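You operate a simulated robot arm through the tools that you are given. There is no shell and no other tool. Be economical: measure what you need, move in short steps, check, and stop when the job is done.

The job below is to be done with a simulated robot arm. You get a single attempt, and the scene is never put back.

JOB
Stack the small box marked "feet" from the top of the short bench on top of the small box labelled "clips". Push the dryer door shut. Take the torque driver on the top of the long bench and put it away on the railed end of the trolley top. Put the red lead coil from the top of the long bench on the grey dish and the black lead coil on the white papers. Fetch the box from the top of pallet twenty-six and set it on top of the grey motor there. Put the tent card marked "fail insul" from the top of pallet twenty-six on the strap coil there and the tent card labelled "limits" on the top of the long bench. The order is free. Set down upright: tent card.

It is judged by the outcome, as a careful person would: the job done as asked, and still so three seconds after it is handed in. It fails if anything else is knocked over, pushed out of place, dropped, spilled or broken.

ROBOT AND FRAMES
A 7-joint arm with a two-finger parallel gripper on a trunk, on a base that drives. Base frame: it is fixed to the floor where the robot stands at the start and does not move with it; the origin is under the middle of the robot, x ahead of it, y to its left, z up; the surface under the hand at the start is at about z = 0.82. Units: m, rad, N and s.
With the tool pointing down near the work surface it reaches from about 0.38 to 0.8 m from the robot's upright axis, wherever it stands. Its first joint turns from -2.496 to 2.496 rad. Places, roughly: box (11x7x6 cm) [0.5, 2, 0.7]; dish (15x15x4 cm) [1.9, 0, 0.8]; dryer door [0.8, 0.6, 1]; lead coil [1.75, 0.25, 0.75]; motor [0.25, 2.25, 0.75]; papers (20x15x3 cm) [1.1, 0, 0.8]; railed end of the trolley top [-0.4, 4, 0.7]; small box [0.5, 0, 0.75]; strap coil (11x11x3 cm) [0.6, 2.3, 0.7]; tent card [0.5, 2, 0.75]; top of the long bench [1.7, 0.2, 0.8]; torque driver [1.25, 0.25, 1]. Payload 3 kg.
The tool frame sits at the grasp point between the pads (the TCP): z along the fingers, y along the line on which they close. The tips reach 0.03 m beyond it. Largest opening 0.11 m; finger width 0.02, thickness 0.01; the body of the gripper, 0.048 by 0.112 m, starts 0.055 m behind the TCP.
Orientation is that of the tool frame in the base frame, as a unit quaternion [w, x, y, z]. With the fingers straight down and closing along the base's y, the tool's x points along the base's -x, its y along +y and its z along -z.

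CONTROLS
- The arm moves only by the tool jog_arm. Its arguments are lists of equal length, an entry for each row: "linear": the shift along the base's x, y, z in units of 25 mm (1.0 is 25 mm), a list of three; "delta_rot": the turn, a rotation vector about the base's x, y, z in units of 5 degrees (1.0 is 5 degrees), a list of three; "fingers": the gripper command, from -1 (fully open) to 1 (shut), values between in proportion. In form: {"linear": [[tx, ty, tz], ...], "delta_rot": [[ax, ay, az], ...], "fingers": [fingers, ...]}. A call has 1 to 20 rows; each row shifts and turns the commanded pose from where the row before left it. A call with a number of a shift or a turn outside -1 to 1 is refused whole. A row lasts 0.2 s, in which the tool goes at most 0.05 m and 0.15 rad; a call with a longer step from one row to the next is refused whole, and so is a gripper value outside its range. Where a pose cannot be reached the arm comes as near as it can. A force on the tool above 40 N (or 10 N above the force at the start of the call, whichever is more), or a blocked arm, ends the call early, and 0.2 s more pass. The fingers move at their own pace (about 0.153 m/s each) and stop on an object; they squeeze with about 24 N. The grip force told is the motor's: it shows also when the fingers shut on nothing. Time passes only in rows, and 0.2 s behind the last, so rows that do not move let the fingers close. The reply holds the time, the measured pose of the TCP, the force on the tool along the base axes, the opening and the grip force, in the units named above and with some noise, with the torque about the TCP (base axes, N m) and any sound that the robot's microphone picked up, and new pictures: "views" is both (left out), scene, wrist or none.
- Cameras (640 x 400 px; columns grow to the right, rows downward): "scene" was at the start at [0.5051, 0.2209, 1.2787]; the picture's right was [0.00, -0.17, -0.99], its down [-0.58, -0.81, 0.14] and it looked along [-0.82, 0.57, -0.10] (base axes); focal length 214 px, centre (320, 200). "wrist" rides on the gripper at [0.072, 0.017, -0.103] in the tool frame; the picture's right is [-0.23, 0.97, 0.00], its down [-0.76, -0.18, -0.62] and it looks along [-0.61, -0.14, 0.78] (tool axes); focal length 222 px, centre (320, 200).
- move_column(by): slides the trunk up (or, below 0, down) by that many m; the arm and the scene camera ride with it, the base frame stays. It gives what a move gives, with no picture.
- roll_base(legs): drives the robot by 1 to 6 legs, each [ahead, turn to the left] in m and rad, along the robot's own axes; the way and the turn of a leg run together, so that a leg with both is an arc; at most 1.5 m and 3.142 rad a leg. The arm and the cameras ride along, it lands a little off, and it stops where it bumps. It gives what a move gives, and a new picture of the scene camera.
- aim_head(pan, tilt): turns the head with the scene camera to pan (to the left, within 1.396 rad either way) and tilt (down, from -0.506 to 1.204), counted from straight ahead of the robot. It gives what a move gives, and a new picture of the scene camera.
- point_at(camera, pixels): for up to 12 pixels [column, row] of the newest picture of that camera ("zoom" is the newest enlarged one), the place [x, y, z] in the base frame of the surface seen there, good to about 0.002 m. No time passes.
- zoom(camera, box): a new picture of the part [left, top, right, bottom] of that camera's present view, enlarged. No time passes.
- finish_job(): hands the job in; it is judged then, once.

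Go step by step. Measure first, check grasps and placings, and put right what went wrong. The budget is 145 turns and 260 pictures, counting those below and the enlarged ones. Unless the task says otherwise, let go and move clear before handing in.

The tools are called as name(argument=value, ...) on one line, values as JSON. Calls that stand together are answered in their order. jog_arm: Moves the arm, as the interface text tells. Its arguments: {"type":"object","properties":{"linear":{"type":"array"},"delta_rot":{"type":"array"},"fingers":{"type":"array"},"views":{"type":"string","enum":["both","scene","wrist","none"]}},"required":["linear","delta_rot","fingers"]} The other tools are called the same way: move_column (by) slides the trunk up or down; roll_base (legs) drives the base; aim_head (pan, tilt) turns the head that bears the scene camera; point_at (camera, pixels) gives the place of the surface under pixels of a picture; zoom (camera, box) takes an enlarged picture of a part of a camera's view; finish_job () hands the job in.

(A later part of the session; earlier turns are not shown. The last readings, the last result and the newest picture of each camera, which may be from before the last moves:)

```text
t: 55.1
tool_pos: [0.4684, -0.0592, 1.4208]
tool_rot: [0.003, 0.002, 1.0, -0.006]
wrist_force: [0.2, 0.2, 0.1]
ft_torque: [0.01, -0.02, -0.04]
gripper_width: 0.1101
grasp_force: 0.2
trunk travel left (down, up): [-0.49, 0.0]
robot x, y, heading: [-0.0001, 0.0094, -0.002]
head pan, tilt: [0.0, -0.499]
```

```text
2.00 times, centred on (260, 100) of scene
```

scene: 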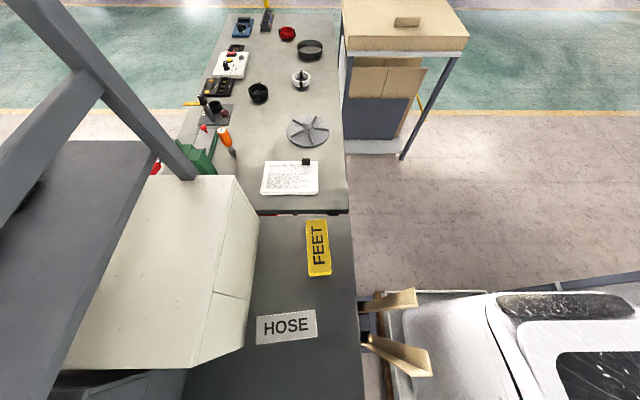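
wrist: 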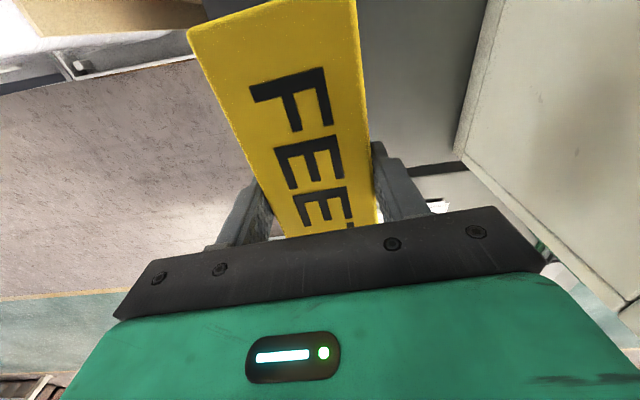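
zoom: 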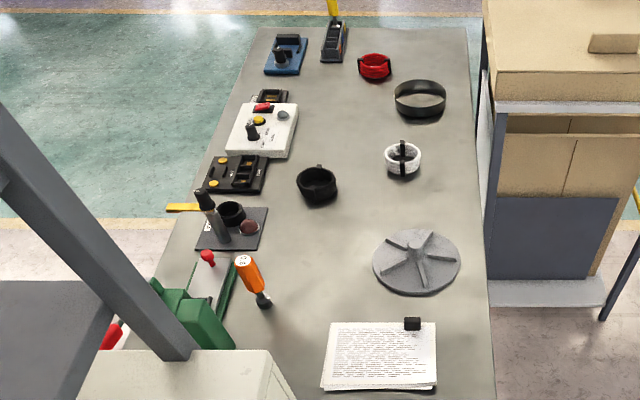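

Positions: papers (1.09,0.0), dark dish (1.97,-0.01), black coil (1.58,0.23), red coil (2.15,0.13), orange driver near (1.19,0.27). The left side seems best for all jobs, so I look left for the drive.

aim_head(pan=1.39, tilt=0.6)

aim_head(pan=0.9, tilt=1.0)

```text
t: 56.6
tool_pos: [0.4679, -0.0593, 1.4199]
tool_rot: [0.002, 0.001, 1.0, -0.005]
wrist_force: [0.5, -0.5, 0.2]
ft_torque: [-0.02, 0.05, -0.02]
gripper_width: 0.1102
grasp_force: 0.0
trunk travel left (down, up): [-0.49, 0.0]
robot x, y, heading: [0.0036, 0.0083, 0.0]
head pan, tilt: [1.389, 0.6]
```

scene: 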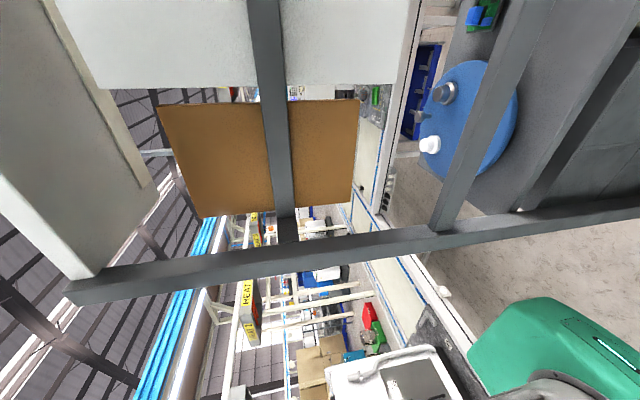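

```text
t: 57.5
tool_pos: [0.4675, -0.0596, 1.421]
tool_rot: [0.002, 0.001, 1.0, -0.005]
wrist_force: [0.5, -0.1, 0.6]
ft_torque: [-0.03, -0.02, -0.01]
gripper_width: 0.1101
grasp_force: 0.1
trunk travel left (down, up): [-0.49, 0.0]
robot x, y, heading: [0.0001, 0.0086, -0.004]
head pan, tilt: [0.901, 1.0]
```

scene: 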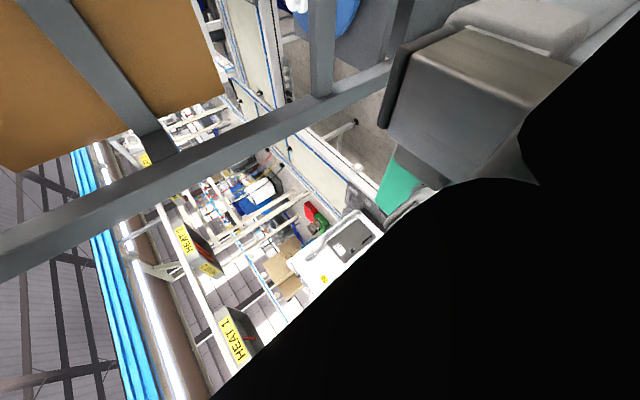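

The frame post at (0.31,0.23) is within the arm's swing, so I retract the hand, back off 0.35 m, and look left again.

jog_arm(linear=[[-1, 0.5, 0], [-1, 1, 0], [-0.5, 1, 0]], delta_rot=[[0, 0, 0], [0, 0, 0], [0, 0, 0]], fingers=[-1, -1, -1], views="none")

roll_base(legs=[[-0.35, 0]])

aim_head(pan=1.1, tilt=0.3)

```text
t: 58.3
tool_pos: [0.4043, 0.0028, 1.4204]
tool_rot: [0.002, 0.001, 1.0, -0.004]
wrist_force: [-0.9, -0.2, 0.6]
ft_torque: [0.02, 0.05, 0.0]
gripper_width: 0.1096
grasp_force: 0.1
trunk travel left (down, up): [-0.49, 0.0]
robot x, y, heading: [0.0045, 0.0079, -0.001]
head pan, tilt: [0.901, 1.0]
```

```text
t: 60.6
tool_pos: [0.0534, 0.0034, 1.4213]
tool_rot: [0.002, 0.0, 1.0, -0.005]
wrist_force: [0.5, -0.3, 0.0]
ft_torque: [0.0, 0.02, -0.03]
gripper_width: 0.11
grasp_force: 0.0
trunk travel left (down, up): [-0.49, 0.0]
robot x, y, heading: [-0.3509, 0.0105, 0.008]
head pan, tilt: [0.901, 1.0]
```

scene: 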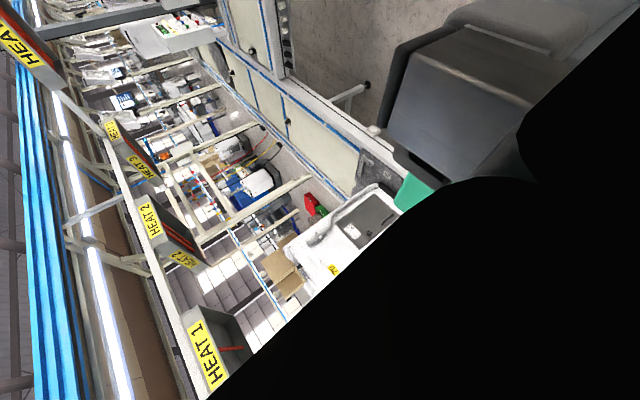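

```text
t: 61.7
tool_pos: [0.0547, 0.0024, 1.4208]
tool_rot: [0.002, -0.001, 1.0, -0.005]
wrist_force: [-0.6, 0.4, -0.4]
ft_torque: [0.01, 0.0, 0.03]
gripper_width: 0.11
grasp_force: 0.1
trunk travel left (down, up): [-0.49, 0.0]
robot x, y, heading: [-0.3517, 0.0069, 0.003]
head pan, tilt: [1.1, 0.3]
```

scene: 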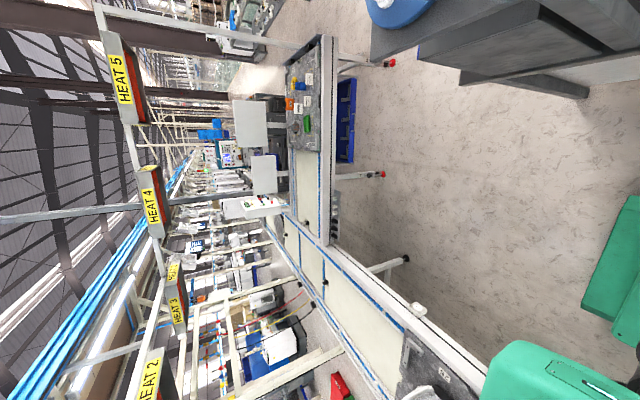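

There is a production conveyor to the left. I measure its edge and the floor to plan the drive.

point_at(camera="scene", pixels=[[333, 60], [330, 240], [420, 310], [480, 360], [390, 62], [382, 174], [407, 258], [350, 120], [450, 200], [585, 90], [440, 30], [300, 15]])

aim_head(pan=1.39, tilt=-0.3)

```text
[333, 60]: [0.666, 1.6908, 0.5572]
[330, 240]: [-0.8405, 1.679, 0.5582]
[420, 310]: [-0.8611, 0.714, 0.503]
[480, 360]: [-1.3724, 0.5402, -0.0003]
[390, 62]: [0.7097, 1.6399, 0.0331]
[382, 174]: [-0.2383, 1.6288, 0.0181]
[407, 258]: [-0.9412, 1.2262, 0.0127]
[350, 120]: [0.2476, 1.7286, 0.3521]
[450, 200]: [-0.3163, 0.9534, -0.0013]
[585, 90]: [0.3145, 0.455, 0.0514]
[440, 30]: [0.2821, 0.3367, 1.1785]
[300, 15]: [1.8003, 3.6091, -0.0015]
```

```text
t: 62.7
tool_pos: [0.0547, 0.0033, 1.4201]
tool_rot: [0.002, 0.0, 1.0, -0.004]
wrist_force: [-0.4, -0.2, 0.2]
ft_torque: [-0.01, -0.01, 0.01]
gripper_width: 0.1102
grasp_force: 0.0
trunk travel left (down, up): [-0.49, 0.0]
robot x, y, heading: [-0.3499, 0.0073, 0.002]
head pan, tilt: [1.389, -0.3]
```

scene: 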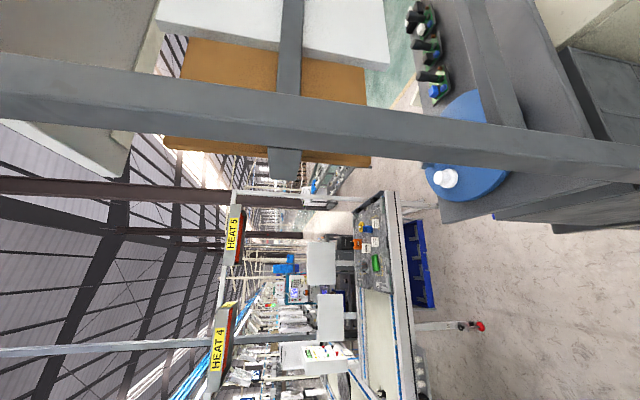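

The pallet with its items sits on the conveyor end (edge y≈1.66, x up to 0.67); the corridor y 0.55–1.6 is free floor. I drive into it: left turn, 1.0 m, right turn.

roll_base(legs=[[0, 1.571], [1.0, 0], [0, -1.571]])

aim_head(pan=0, tilt=-0.5)

aim_head(pan=-0.8, tilt=-0.45)

```text
t: 75.7
tool_pos: [0.0473, 0.9945, 1.4204]
tool_rot: [0.002, -0.001, 1.0, -0.004]
wrist_force: [-0.1, 0.0, -0.2]
ft_torque: [-0.02, 0.01, -0.01]
gripper_width: 0.1101
grasp_force: 0.0
trunk travel left (down, up): [-0.49, 0.0]
robot x, y, heading: [-0.3582, 1.0402, 0.018]
head pan, tilt: [1.389, -0.3]
```

scene: 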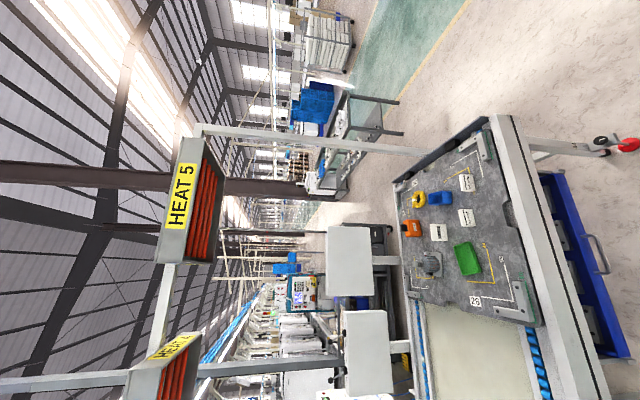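

```text
t: 77.2
tool_pos: [0.0466, 0.9956, 1.4215]
tool_rot: [0.002, -0.001, 1.0, -0.004]
wrist_force: [0.0, -0.5, 0.0]
ft_torque: [-0.02, -0.02, 0.0]
gripper_width: 0.1099
grasp_force: 0.1
trunk travel left (down, up): [-0.49, 0.0]
robot x, y, heading: [-0.3594, 1.045, 0.013]
head pan, tilt: [0.0, -0.499]
```

scene: 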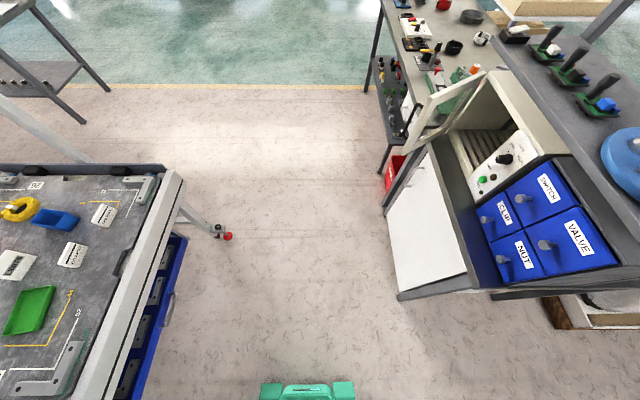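

```text
t: 78.3
tool_pos: [0.0486, 0.9945, 1.4212]
tool_rot: [0.002, -0.001, 1.0, -0.005]
wrist_force: [-0.6, 0.2, 0.6]
ft_torque: [-0.02, 0.02, 0.01]
gripper_width: 0.11
grasp_force: 0.1
trunk travel left (down, up): [-0.49, 0.0]
robot x, y, heading: [-0.3562, 1.0389, 0.017]
head pan, tilt: [-0.799, -0.45]
```

scene: 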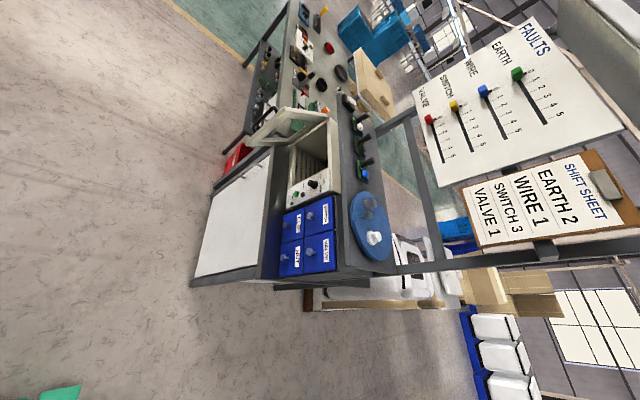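

Now I see the dryer: its door stands open at (440,105) in the second picture, hinged on the far (+x) side. I re-aim and measure the door and the bench.

aim_head(pan=-0.4, tilt=-0.45)

zoom(camera="scene", box=[200, 0, 440, 240])

```text
t: 79.2
tool_pos: [0.0473, 0.995, 1.4207]
tool_rot: [0.001, -0.001, 1.0, -0.003]
wrist_force: [-0.4, -0.1, 1.4]
ft_torque: [0.01, 0.04, 0.02]
gripper_width: 0.1101
grasp_force: 0.1
trunk travel left (down, up): [-0.49, 0.0]
robot x, y, heading: [-0.3565, 1.0402, 0.013]
head pan, tilt: [-0.4, -0.45]
```

scene: 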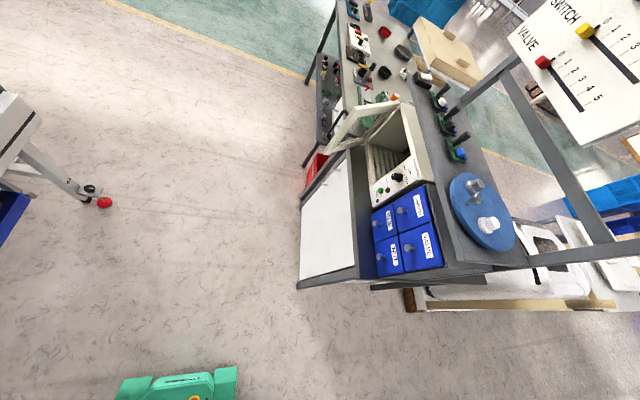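

```text
1.67 times, centred on (320, 120) of scene
```

zoom: 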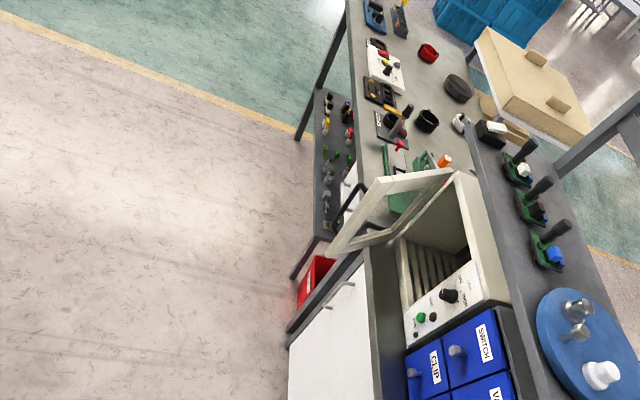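

point_at(camera="zoom", pixels=[[440, 175], [335, 250], [395, 185], [385, 232], [410, 340], [470, 185], [350, 180], [325, 280], [300, 130], [350, 160], [330, 200], [375, 270]])

point_at(camera="scene", pixels=[[300, 278], [356, 270], [350, 150], [302, 195], [98, 203], [30, 115], [10, 210], [375, 275]])

```text
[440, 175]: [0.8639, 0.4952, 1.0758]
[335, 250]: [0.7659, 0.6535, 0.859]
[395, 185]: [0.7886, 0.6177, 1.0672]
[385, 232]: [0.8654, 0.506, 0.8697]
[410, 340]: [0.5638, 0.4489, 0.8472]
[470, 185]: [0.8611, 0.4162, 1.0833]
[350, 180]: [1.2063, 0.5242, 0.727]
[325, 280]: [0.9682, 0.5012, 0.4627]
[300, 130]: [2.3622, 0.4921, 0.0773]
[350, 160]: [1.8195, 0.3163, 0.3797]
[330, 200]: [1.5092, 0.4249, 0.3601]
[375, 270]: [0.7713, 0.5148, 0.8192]
```

```text
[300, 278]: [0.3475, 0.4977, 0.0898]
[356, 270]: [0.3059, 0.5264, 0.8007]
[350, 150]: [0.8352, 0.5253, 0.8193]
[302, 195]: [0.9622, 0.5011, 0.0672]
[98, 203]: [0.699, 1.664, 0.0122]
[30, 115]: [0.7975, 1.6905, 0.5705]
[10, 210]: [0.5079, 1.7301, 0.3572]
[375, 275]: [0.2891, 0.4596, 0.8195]
```

The door is open about 60°, hinge near (0.875,0.47), free edge near (0.77,0.66), top z≈1.07. I'll drive to about (0.85,1.15), facing the bench.

roll_base(legs=[[0, 0.08], [1.2, 0], [0, -1.67]])

aim_head(pan=0, tilt=-0.2)

```text
t: 89.8
tool_pos: [0.7889, 0.7519, 1.422]
tool_rot: [-0.002, 0.699, 0.715, -0.004]
wrist_force: [0.4, 0.1, -0.4]
ft_torque: [-0.04, -0.03, 0.01]
gripper_width: 0.1104
grasp_force: 0.0
trunk travel left (down, up): [-0.49, 0.0]
robot x, y, heading: [0.8705, 1.1617, -1.531]
head pan, tilt: [-0.4, -0.45]
```

scene: 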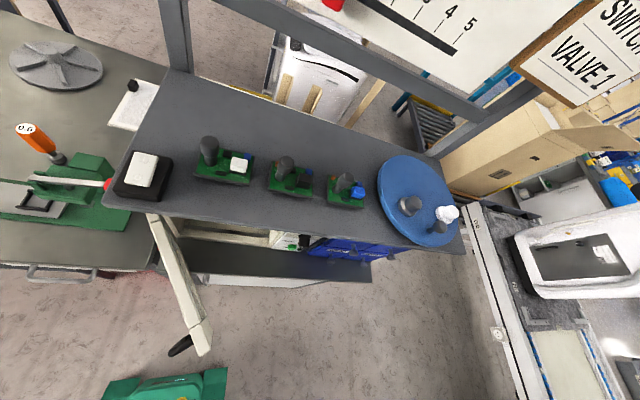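

```text
t: 90.7
tool_pos: [0.7892, 0.7512, 1.4216]
tool_rot: [-0.003, 0.7, 0.714, -0.005]
wrist_force: [0.0, -0.8, 0.3]
ft_torque: [0.02, -0.01, 0.04]
gripper_width: 0.1101
grasp_force: 0.1
trunk travel left (down, up): [-0.49, 0.0]
robot x, y, heading: [0.8714, 1.1568, -1.535]
head pan, tilt: [0.0, -0.201]
```

scene: 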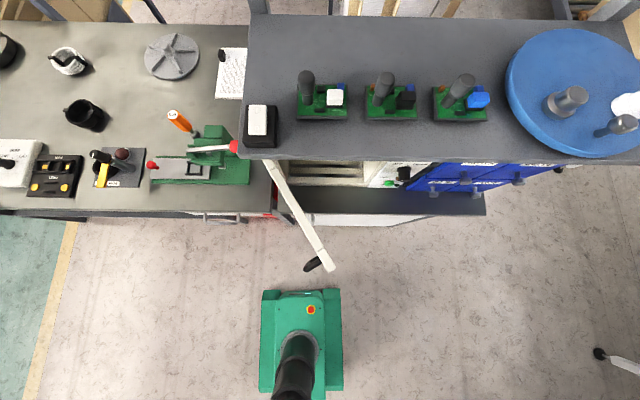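

Top view from the other side: the door top runs from (268,165) to (330,268) with a black handle at (313,265). I measure it.

point_at(camera="scene", pixels=[[270, 170], [290, 205], [310, 238], [328, 268], [312, 264], [237, 147], [262, 140], [345, 180], [375, 178], [480, 180], [320, 222], [180, 122]])

zoom(camera="scene", box=[220, 120, 420, 290])

```text
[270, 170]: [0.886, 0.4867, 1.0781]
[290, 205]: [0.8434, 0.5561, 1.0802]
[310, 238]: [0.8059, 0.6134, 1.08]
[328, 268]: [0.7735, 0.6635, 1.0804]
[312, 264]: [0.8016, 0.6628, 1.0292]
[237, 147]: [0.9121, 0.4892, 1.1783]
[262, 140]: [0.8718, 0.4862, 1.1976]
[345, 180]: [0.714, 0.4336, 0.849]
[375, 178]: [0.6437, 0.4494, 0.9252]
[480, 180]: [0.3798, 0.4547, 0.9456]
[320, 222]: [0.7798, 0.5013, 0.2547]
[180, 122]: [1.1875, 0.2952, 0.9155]
```

```text
2.35 times, centred on (320, 205) of scene
```

zoom: 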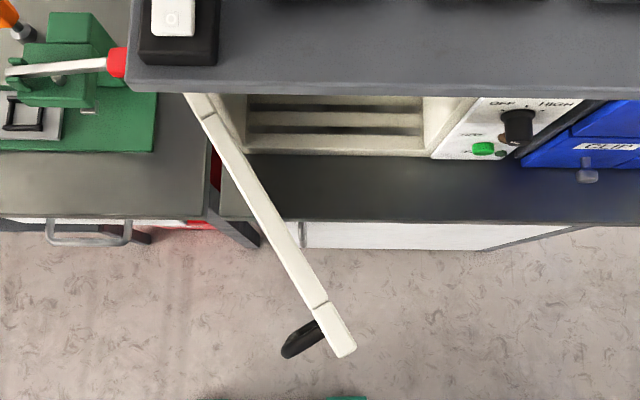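

The shelf overhangs to y≈0.487, so I'll push with the tool tilted forward ~35° and shut fingers, low at z≈0.95, beside the handle. First tilt and move over to x≈0.91, clear of the door.

jog_arm(linear=[[1, 0, 0], [1, 0, 0], [1, 0, 0], [1, 0, 0], [0.7, 0, 0], [0, 0, 0], [0, 0, -1], [0, 0, -1], [0, 0, -1], [0, 0, -1], [0, 0, -1], [0, 0, -1], [0, 0, -1], [0, 0, -1]], delta_rot=[[-1, 0, 0], [-1, 0, 0], [-1, 0, 0], [-1, 0, 0], [-1, 0, 0], [-1, 0, 0], [-1, 0, 0], [0, 0, 0], [0, 0, 0], [0, 0, 0], [0, 0, 0], [0, 0, 0], [0, 0, 0], [0, 0, 0]], fingers=[1, 1, 1, 1, 1, 1, 1, 1, 1, 1, 1, 1, 1, 1], views="both")

```text
t: 93.7
tool_pos: [0.9113, 0.7124, 1.2605]
tool_rot: [0.208, 0.669, 0.68, -0.218]
wrist_force: [0.9, 0.2, 0.1]
ft_torque: [0.01, 0.01, 0.03]
gripper_width: 0.0
grasp_force: 24.1
out of reach, approached as far as the arm can: row 11, 12, 13, 14
trunk travel left (down, up): [-0.49, 0.0]
robot x, y, heading: [0.8722, 1.1565, -1.535]
head pan, tilt: [0.0, -0.201]
```

scene: 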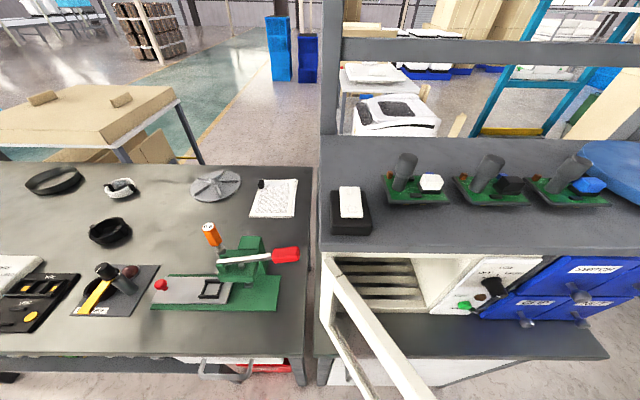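
wrist: 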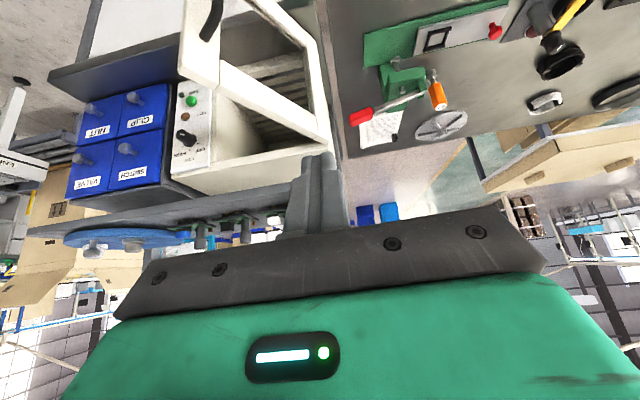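

The arm is at its inner limit here, so I lower with the trunk instead: 0.31 m down, x=0.911 is clear of the door.

move_column(by=-0.31)

jog_arm(linear=[[0, 0, 0]], delta_rot=[[0, 0, 0]], fingers=[1], views="both")

```text
t: 96.8
tool_pos: [0.9102, 0.7139, 0.9511]
tool_rot: [0.207, 0.669, 0.68, -0.219]
wrist_force: [0.1, -0.5, 0.4]
ft_torque: [0.0, 0.0, 0.01]
gripper_width: 0.0
grasp_force: 23.7
trunk travel left (down, up): [-0.18, 0.31]
robot x, y, heading: [0.8749, 1.1585, -1.531]
head pan, tilt: [0.0, -0.201]
```

```text
t: 97.2
tool_pos: [0.9098, 0.7111, 0.9522]
tool_rot: [0.208, 0.668, 0.681, -0.218]
wrist_force: [-0.5, -0.4, -0.8]
ft_torque: [-0.01, 0.0, 0.0]
gripper_width: 0.0001
grasp_force: 23.5
trunk travel left (down, up): [-0.18, 0.31]
robot x, y, heading: [0.8709, 1.1597, -1.534]
head pan, tilt: [0.0, -0.201]
```

scene: 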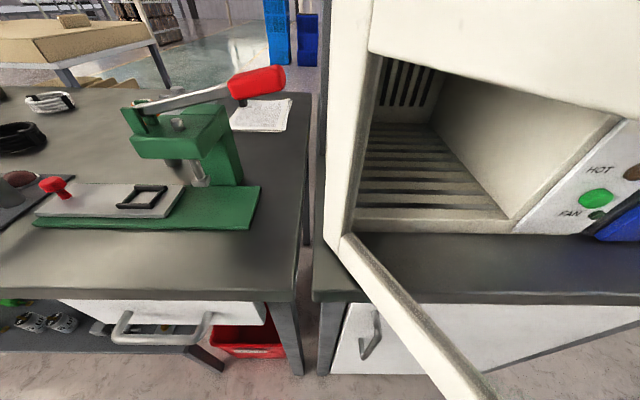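
wrist: 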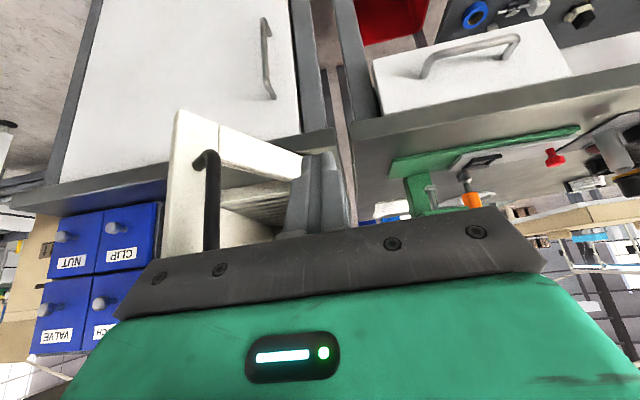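

The door is a frame around a window with a handle on its free stile. I measure the frame members to pick a solid push spot.

point_at(camera="wrist", pixels=[[180, 180], [195, 130], [250, 150], [190, 230], [203, 158], [212, 235], [240, 190], [245, 170], [230, 215], [290, 165]])

point_at(camera="scene", pixels=[[350, 250], [400, 310], [440, 350], [420, 300], [345, 200], [355, 60]])

zoom(camera="wrist", box=[130, 90, 350, 260])

```text
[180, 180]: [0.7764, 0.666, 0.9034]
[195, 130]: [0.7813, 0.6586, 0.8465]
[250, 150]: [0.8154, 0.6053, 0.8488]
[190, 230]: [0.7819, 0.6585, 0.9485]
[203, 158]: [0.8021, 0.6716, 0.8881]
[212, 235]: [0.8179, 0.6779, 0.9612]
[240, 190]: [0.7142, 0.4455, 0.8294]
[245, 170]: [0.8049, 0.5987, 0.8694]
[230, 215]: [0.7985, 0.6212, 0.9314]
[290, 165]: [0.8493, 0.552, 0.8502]
```

```text
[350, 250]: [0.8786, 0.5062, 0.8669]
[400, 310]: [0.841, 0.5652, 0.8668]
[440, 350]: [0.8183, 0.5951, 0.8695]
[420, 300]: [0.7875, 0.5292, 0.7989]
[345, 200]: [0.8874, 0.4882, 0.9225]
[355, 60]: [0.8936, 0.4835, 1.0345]
```

```text
2.35 times, centred on (240, 175) of wrist
```

zoom: 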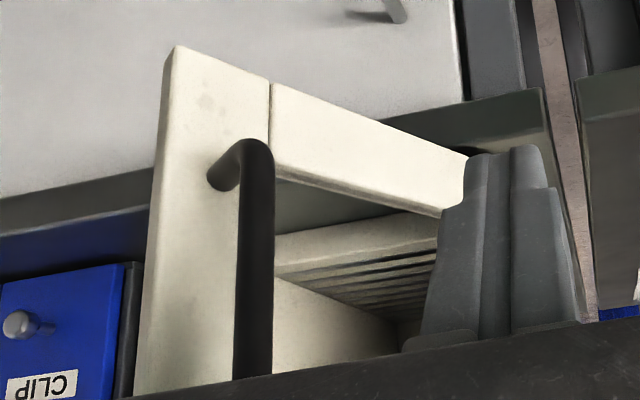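

The solid bottom rail (z 0.835–0.868) is a good push spot at 12 cm from the hinge. I lower the tips to z≈0.85 and follow the door's arc to nearly shut.

jog_arm(linear=[[-0.34, -0.78, -0.77], [-0.34, -0.78, -0.77], [-0.34, -0.78, -0.77], [-0.34, -0.78, -0.77], [-0.635, -0.41, 0], [-0.635, -0.41, 0], [-0.635, -0.41, 0], [-0.635, -0.41, 0], [-0.43, -0.46, 0], [-0.43, -0.46, 0], [-0.3, -0.54, 0], [-0.3, -0.54, 0]], delta_rot=[[0, 0, 0], [0, 0, 0], [0, 0, 0], [0, 0, 0], [0, 0, 0], [0, 0, 0], [0, 0, 0], [0, 0, 0], [0, 0, 0], [0, 0, 0], [0, 0, 0], [0, 0, 0]], fingers=[1, 1, 1, 1, 1, 1, 1, 1, 1, 1, 1, 1], views="both")

```text
t: 99.8
tool_pos: [0.7758, 0.5461, 0.8726]
tool_rot: [0.209, 0.668, 0.68, -0.219]
wrist_force: [1.1, 1.4, -0.2]
ft_torque: [0.02, 0.02, 0.01]
gripper_width: 0.0001
grasp_force: 24.0
trunk travel left (down, up): [-0.18, 0.31]
robot x, y, heading: [0.8733, 1.1558, -1.535]
head pan, tilt: [0.0, -0.201]
```

scene: 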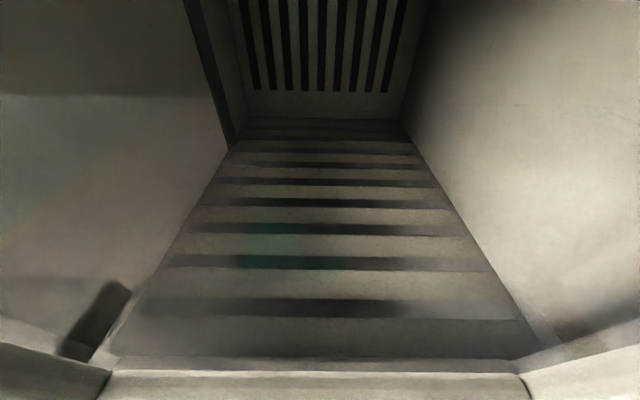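
wrist: 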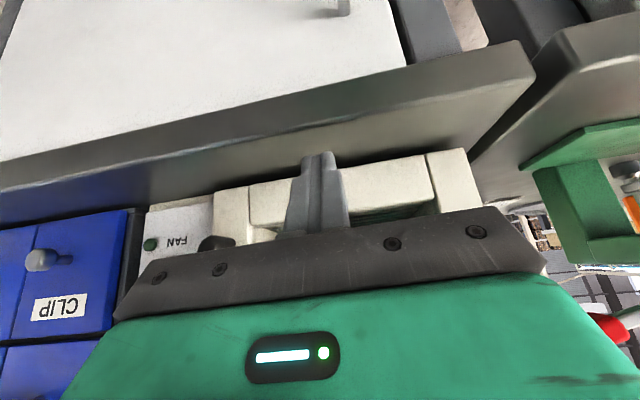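

The door follows and is nearly shut (frame at (340,190) in the wrist view). I push the last centimetres.

jog_arm(linear=[[-0.14, -0.62, 0], [-0.14, -0.62, 0], [0, -0.3, 0], [0, -0.3, 0], [0, -0.3, 0], [0, -0.3, 0]], delta_rot=[[0, 0, 0], [0, 0, 0], [0, 0, 0], [0, 0, 0], [0, 0, 0], [0, 0, 0]], fingers=[1, 1, 1, 1, 1, 1], views="wrist")

```text
t: 100.1
tool_pos: [0.7732, 0.5417, 0.8766]
tool_rot: [0.206, 0.668, 0.681, -0.218]
wrist_force: [9.6, 50.0, 9.4]
ft_torque: [-6.99, 1.35, -0.31]
gripper_width: 0.0
grasp_force: 23.9
trunk travel left (down, up): [-0.18, 0.31]
robot x, y, heading: [0.8711, 1.1605, -1.53]
head pan, tilt: [0.0, -0.201]
stopped in row 1: the force on the tool passed its limit at 63 N (the readings are from after the stop); the commanded pose is now the measured one
```

wrist: 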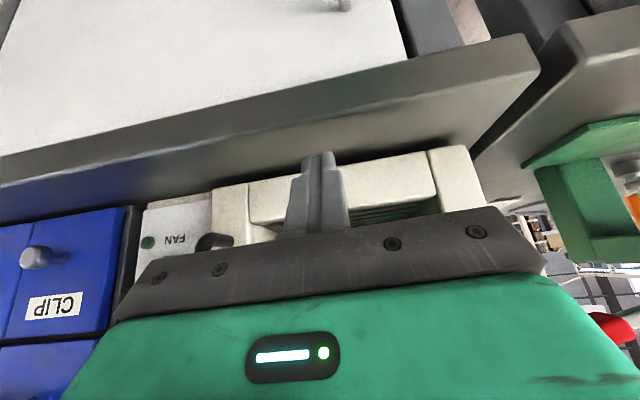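

Resistance (50 N, at about 14 cm above the TCP) shows the hand's upper side presses on something, possibly the door's top rail. I back off and look.

jog_arm(linear=[[0, 1, 0], [0, 1, 0], [0, 1, 0], [0, 1, 0], [0, 1, 0], [0, 0, 0]], delta_rot=[[0, 0, 0], [0, 0, 0], [0, 0, 0], [0, 0, 0], [0, 0, 0], [0, 0, 0]], fingers=[1, 1, 1, 1, 1, 1], views="both")

```text
t: 101.5
tool_pos: [0.7742, 0.6625, 0.8736]
tool_rot: [0.205, 0.669, 0.682, -0.215]
wrist_force: [-0.1, -0.7, -0.1]
ft_torque: [-0.01, -0.01, -0.03]
gripper_width: 0.0
grasp_force: 24.0
trunk travel left (down, up): [-0.18, 0.31]
robot x, y, heading: [0.8749, 1.1599, -1.532]
head pan, tilt: [0.0, -0.201]
```

scene: 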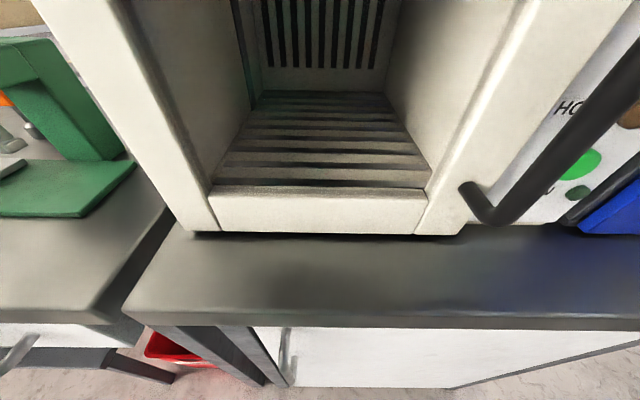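
wrist: 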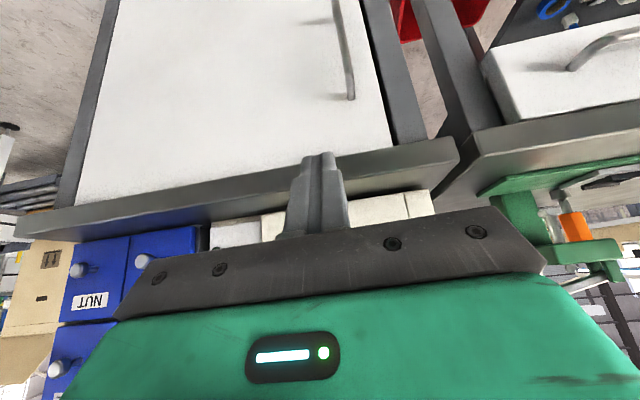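

The door is now nearly shut against the dryer. I measure points along the frame and the control panel to see the remaining gap.

point_at(camera="scene", pixels=[[200, 210], [320, 210], [440, 210], [470, 190], [150, 80], [490, 110], [570, 110], [580, 165], [465, 200], [495, 215], [325, 192]])

zoom(camera="scene", box=[380, 60, 620, 240])

```text
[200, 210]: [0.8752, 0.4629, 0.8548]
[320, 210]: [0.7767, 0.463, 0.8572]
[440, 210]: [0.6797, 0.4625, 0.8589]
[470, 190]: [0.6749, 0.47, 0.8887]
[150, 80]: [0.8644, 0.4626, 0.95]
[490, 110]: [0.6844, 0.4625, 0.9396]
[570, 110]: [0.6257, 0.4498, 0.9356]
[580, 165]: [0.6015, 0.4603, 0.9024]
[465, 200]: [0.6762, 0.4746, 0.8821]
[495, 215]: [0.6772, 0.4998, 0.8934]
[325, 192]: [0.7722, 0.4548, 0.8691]
```

```text
2.22 times, centred on (500, 150) of scene
```

zoom: 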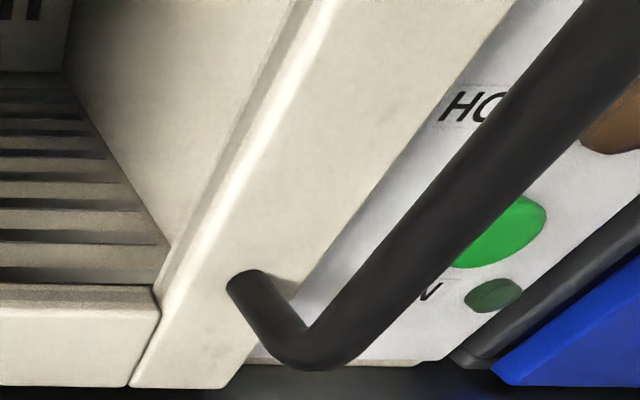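

The door face is flat at y=0.4625 from x=0.68 to 0.875, so the door is shut. I level the tool, raise the trunk, and turn towards the pallet.

jog_arm(linear=[[0, 0.5, 1], [0, 0.5, 1], [0, 0.5, 1], [0, 0, 1], [0, 0, 1], [0, 0, 1], [0, 0, 1], [0, 0, 0]], delta_rot=[[1, 0, 0], [1, 0, 0], [1, 0, 0], [1, 0, 0], [1, 0, 0], [1, 0, 0], [1, 0, 0], [0, 0, 0]], fingers=[1, 1, 1, 1, 1, 1, -1, -1], views="none")

move_column(by=0.3)

roll_base(legs=[[0, -0.2], [0, 1.75], [0.75, 0], [0, 0.9]])

aim_head(pan=0.5, tilt=-0.45)

```text
t: 103.3
tool_pos: [0.7735, 0.7001, 1.0468]
tool_rot: [-0.005, 0.699, 0.715, 0.0]
wrist_force: [-1.2, -0.3, 0.4]
ft_torque: [0.02, 0.0, 0.0]
gripper_width: 0.1101
grasp_force: 0.0
trunk travel left (down, up): [-0.18, 0.31]
robot x, y, heading: [0.8757, 1.1591, -1.534]
head pan, tilt: [0.0, -0.201]
```

```text
t: 106.3
tool_pos: [0.7733, 0.6996, 1.3473]
tool_rot: [-0.006, 0.699, 0.715, -0.001]
wrist_force: [0.1, -0.5, 0.3]
ft_torque: [0.01, 0.03, 0.02]
gripper_width: 0.1099
grasp_force: 0.1
trunk travel left (down, up): [-0.48, 0.01]
robot x, y, heading: [0.8698, 1.1586, -1.535]
head pan, tilt: [0.0, -0.201]
```

```text
t: 118.0
tool_pos: [1.9911, 1.4808, 1.3466]
tool_rot: [-0.001, -0.445, 0.895, -0.005]
wrist_force: [-0.2, -0.2, -0.8]
ft_torque: [0.01, -0.03, -0.02]
gripper_width: 0.1099
grasp_force: 0.1
trunk travel left (down, up): [-0.48, 0.01]
robot x, y, heading: [1.6668, 1.1558, 0.94]
head pan, tilt: [0.0, -0.201]
```

scene: 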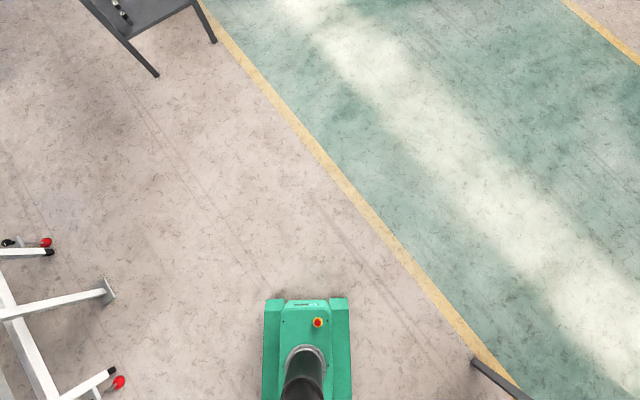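

```text
t: 118.9
tool_pos: [1.9918, 1.4829, 1.3469]
tool_rot: [-0.002, -0.444, 0.896, -0.006]
wrist_force: [0.1, -0.3, 0.1]
ft_torque: [0.01, -0.02, 0.01]
gripper_width: 0.11
grasp_force: 0.1
trunk travel left (down, up): [-0.48, 0.01]
robot x, y, heading: [1.666, 1.153, 0.936]
head pan, tilt: [0.499, -0.45]
```

scene: 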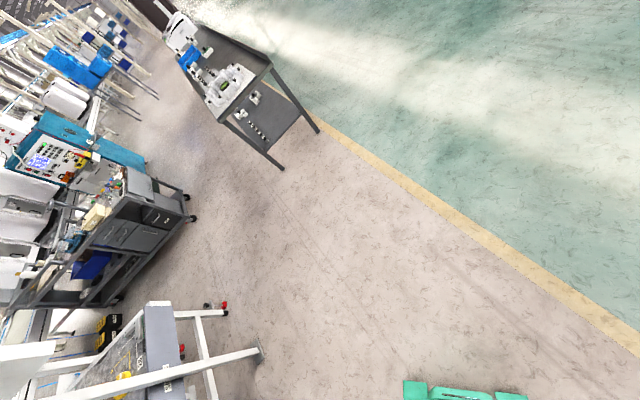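

The pallet table's end and a white post are at lower left ((258,352), (160,350)). I measure those before choosing where to stand.

point_at(camera="scene", pixels=[[258, 352], [222, 306], [182, 350], [160, 310], [200, 330], [100, 390], [150, 365], [190, 195], [125, 385], [195, 218], [280, 165]])

aim_head(pan=1.2, tilt=-0.3)

```text
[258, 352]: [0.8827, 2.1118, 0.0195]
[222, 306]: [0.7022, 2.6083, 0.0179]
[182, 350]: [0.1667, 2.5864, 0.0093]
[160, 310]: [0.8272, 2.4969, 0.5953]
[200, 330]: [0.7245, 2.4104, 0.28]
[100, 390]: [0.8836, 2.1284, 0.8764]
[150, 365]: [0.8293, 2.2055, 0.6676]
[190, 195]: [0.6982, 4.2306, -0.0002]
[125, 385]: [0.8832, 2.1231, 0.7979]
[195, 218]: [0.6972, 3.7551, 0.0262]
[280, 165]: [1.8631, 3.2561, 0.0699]
```

```text
t: 120.0
tool_pos: [1.9918, 1.4818, 1.3469]
tool_rot: [-0.001, -0.445, 0.895, -0.006]
wrist_force: [0.5, -0.2, 0.2]
ft_torque: [0.01, -0.04, -0.01]
gripper_width: 0.11
grasp_force: 0.1
trunk travel left (down, up): [-0.48, 0.01]
robot x, y, heading: [1.6709, 1.1551, 0.934]
head pan, tilt: [1.201, -0.3]
```

scene: 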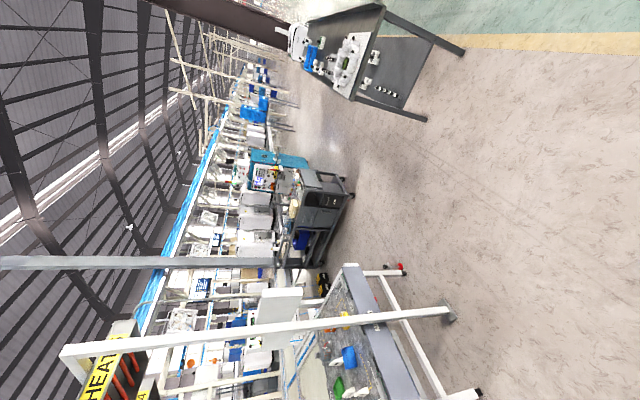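

A white post at (0.883,2.12) blocks the table's end, so I'll work the pallet from its south side. I drive to about (0.4,1.16) and face +y.

roll_base(legs=[[0, 2.2], [1.25, 0], [0, -1.571], [0.12, 0]])

aim_head(pan=0, tilt=-0.35)

```text
t: 136.3
tool_pos: [0.5066, 1.7579, 1.3475]
tool_rot: [0.0, -0.692, 0.722, -0.007]
wrist_force: [-0.4, -0.2, 0.8]
ft_torque: [-0.05, -0.06, 0.0]
gripper_width: 0.1103
grasp_force: 0.1
trunk travel left (down, up): [-0.48, 0.01]
robot x, y, heading: [0.3959, 1.3071, 1.547]
head pan, tilt: [1.201, -0.3]
```

scene: 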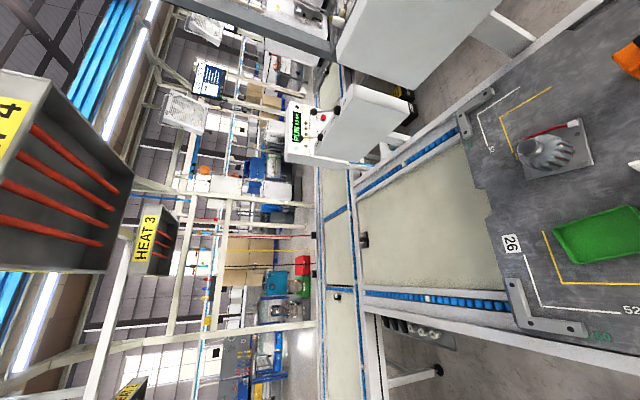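

```text
t: 137.7
tool_pos: [0.507, 1.7573, 1.3479]
tool_rot: [0.001, -0.691, 0.723, -0.005]
wrist_force: [-0.2, -0.5, 0.1]
ft_torque: [0.0, 0.05, -0.01]
gripper_width: 0.1099
grasp_force: 0.1
trunk travel left (down, up): [-0.48, 0.01]
robot x, y, heading: [0.3958, 1.3098, 1.547]
head pan, tilt: [0.0, -0.351]
```

scene: 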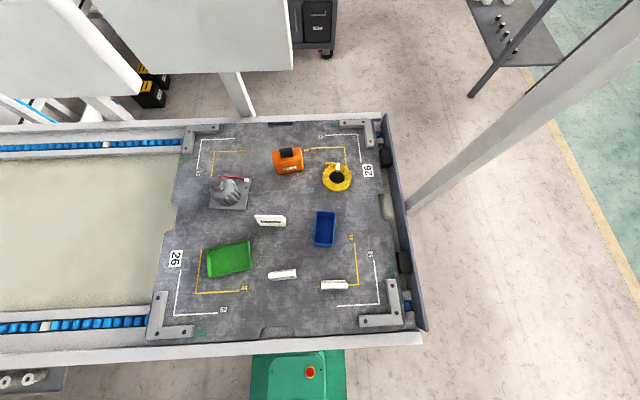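

The pallet is in full view: motor (228,190), orange item (288,160), strap coil (337,178), blue bin (325,229), green tray (228,258), and three cards. I zoom and measure.

zoom(camera="scene", box=[180, 120, 400, 300])

point_at(camera="scene", pixels=[[228, 188], [288, 165], [288, 150], [337, 187], [337, 168], [325, 229], [228, 258], [270, 216], [282, 272], [334, 282], [250, 300], [240, 205]])

```text
2.22 times, centred on (290, 210) of scene
```

zoom: 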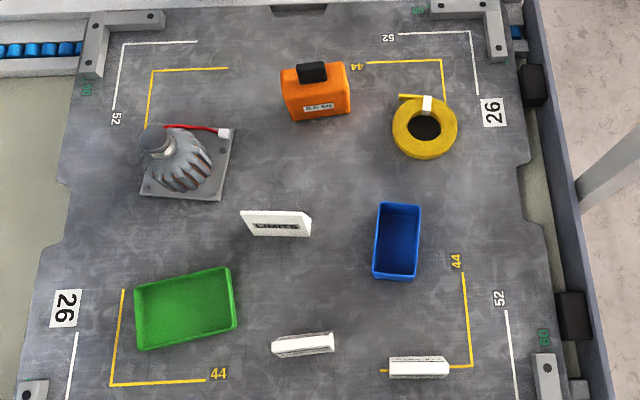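

```text
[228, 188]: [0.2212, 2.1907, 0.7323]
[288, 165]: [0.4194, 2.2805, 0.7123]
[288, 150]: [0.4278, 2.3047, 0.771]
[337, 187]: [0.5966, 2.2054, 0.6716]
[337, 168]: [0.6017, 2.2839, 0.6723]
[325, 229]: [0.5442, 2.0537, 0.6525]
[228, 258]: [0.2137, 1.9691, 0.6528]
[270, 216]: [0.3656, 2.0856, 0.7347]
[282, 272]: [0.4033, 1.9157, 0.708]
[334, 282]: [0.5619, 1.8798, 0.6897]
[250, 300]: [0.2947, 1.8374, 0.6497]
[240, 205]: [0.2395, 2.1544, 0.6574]
```

The blue bin (0.544,2.054) is the 11x7x6 box; the motor is at (0.235,2.18), strap coil (0.60,2.245), "LIMITS" card (0.366,2.086); two more cards at y≈1.9. I lower the trunk and read the other cards.

move_column(by=-0.35)

aim_head(pan=0, tilt=-0.5)

```text
t: 141.1
tool_pos: [0.5062, 1.7571, 0.9981]
tool_rot: [0.0, -0.692, 0.722, -0.005]
wrist_force: [-1.2, 0.8, -0.2]
ft_torque: [0.02, 0.02, -0.02]
gripper_width: 0.1098
grasp_force: 0.0
trunk travel left (down, up): [-0.13, 0.36]
robot x, y, heading: [0.3944, 1.3078, 1.552]
head pan, tilt: [0.0, -0.351]
```

```text
t: 141.8
tool_pos: [0.5071, 1.7563, 0.9976]
tool_rot: [0.0, -0.692, 0.722, -0.005]
wrist_force: [0.3, -0.2, -0.5]
ft_torque: [0.02, 0.02, -0.04]
gripper_width: 0.11
grasp_force: 0.0
trunk travel left (down, up): [-0.13, 0.36]
robot x, y, heading: [0.3941, 1.3069, 1.548]
head pan, tilt: [0.0, -0.499]
```

scene: 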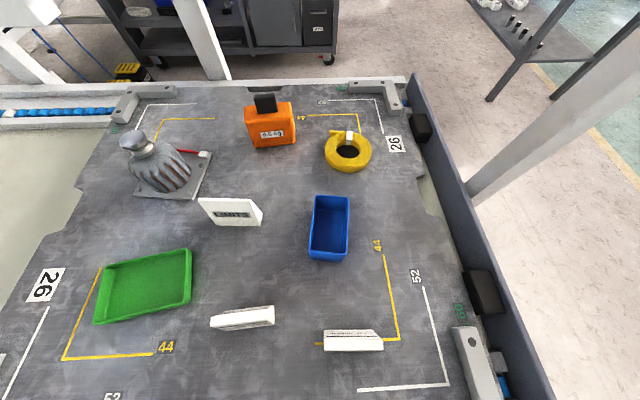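

zoom(camera="scene", box=[190, 280, 400, 370])

zoom(camera="scene", box=[100, 80, 380, 270])

```text
3.05 times, centred on (295, 325) of scene
```

zoom: 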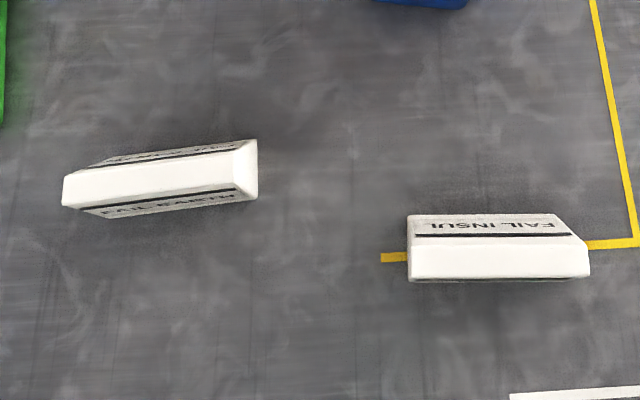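

```text
2.11 times, centred on (240, 175) of scene
```

zoom: 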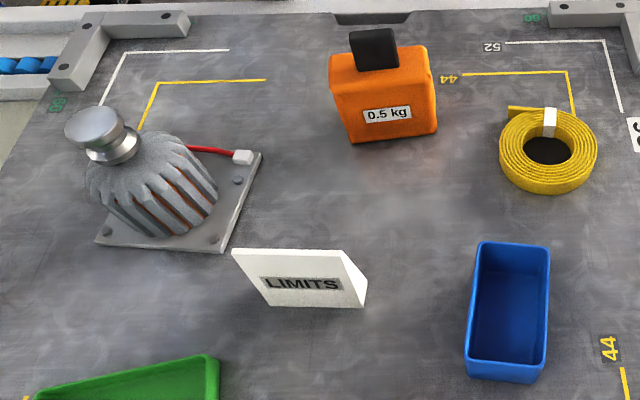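

"FAIL INSUL" is the card at right (350,340), about (0.56,1.88). I measure its edges, the motor knob and the strap coil.

point_at(camera="scene", pixels=[[325, 331], [377, 331], [326, 341], [381, 341], [326, 350], [381, 349], [352, 346], [352, 338], [351, 331], [137, 135], [145, 150], [120, 140]])

point_at(camera="scene", pixels=[[312, 198], [348, 200], [346, 258], [311, 257], [330, 225], [330, 260], [330, 152], [366, 152], [347, 135], [345, 170], [200, 200], [262, 212]])

```text
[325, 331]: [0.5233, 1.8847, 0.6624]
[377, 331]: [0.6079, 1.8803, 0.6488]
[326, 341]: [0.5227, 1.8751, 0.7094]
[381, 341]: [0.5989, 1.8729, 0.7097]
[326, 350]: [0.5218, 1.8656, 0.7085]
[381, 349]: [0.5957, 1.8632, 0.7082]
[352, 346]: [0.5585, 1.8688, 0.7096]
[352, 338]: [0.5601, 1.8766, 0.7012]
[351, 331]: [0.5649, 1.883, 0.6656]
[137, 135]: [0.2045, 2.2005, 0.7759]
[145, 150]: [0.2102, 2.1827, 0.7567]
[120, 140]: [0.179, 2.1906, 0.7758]
```

```text
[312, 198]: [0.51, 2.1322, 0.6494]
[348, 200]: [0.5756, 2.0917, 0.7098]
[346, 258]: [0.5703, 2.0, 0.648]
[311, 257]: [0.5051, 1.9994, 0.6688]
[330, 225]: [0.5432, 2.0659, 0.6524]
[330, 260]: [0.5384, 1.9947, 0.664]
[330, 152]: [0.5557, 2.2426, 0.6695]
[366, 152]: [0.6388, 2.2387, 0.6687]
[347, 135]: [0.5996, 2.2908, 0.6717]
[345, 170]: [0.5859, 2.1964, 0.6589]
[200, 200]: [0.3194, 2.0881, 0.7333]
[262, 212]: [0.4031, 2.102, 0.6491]
```

The FEET snag was the head camera itself, which hangs low when aimed down; panned sideways it lifts. I pan it aside, then move over the FAIL INSUL card for a lengthwise grip (fingers closing along x).

aim_head(pan=-1.39, tilt=0)

jog_arm(linear=[[0.53, 0.9, -0.5], [0.53, 0.9, -0.5], [0.53, 0.9, -0.5], [0.53, 0.9, -0.5], [0, 0.88, -1], [0, 0, -1], [0, 0, -1], [0, 0, -1], [0, 0, -1], [0, 0, -1], [0, 0, -1]], delta_rot=[[0, 0, 0], [0, 0, 0], [0, 0, 0], [0, 0, 0], [0, 0, 0], [0, 0, 0], [0, 0, 0], [0, 0, 0], [0, 0, 0], [0, 0, 0], [0, 0, 0]], fingers=[-1, -1, -1, -1, -1, -1, -1, -1, -1, -1, -1], views="wrist")

```text
t: 143.4
tool_pos: [0.5061, 1.7577, 0.9969]
tool_rot: [0.0, -0.692, 0.722, -0.005]
wrist_force: [-0.3, -0.7, -1.0]
ft_torque: [0.02, 0.0, -0.03]
gripper_width: 0.11
grasp_force: 0.1
trunk travel left (down, up): [-0.13, 0.36]
robot x, y, heading: [0.3973, 1.3052, 1.548]
head pan, tilt: [-1.389, 0.0]
```

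scene: 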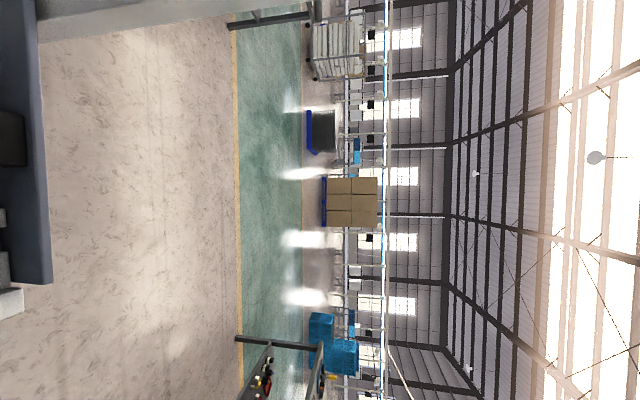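

```text
t: 145.8
tool_pos: [0.5595, 1.8693, 0.7712]
tool_rot: [0.0, -0.692, 0.722, -0.005]
wrist_force: [-0.4, -0.6, 0.1]
ft_torque: [0.02, 0.03, 0.04]
gripper_width: 0.1102
grasp_force: 0.0
trunk travel left (down, up): [-0.13, 0.36]
robot x, y, heading: [0.3925, 1.3029, 1.543]
head pan, tilt: [-1.389, 0.0]
```

wrist: 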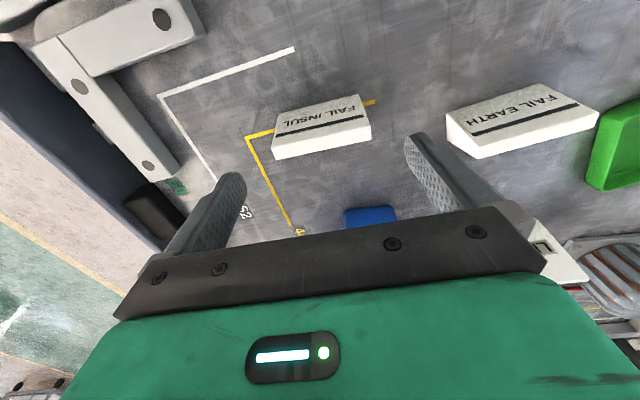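

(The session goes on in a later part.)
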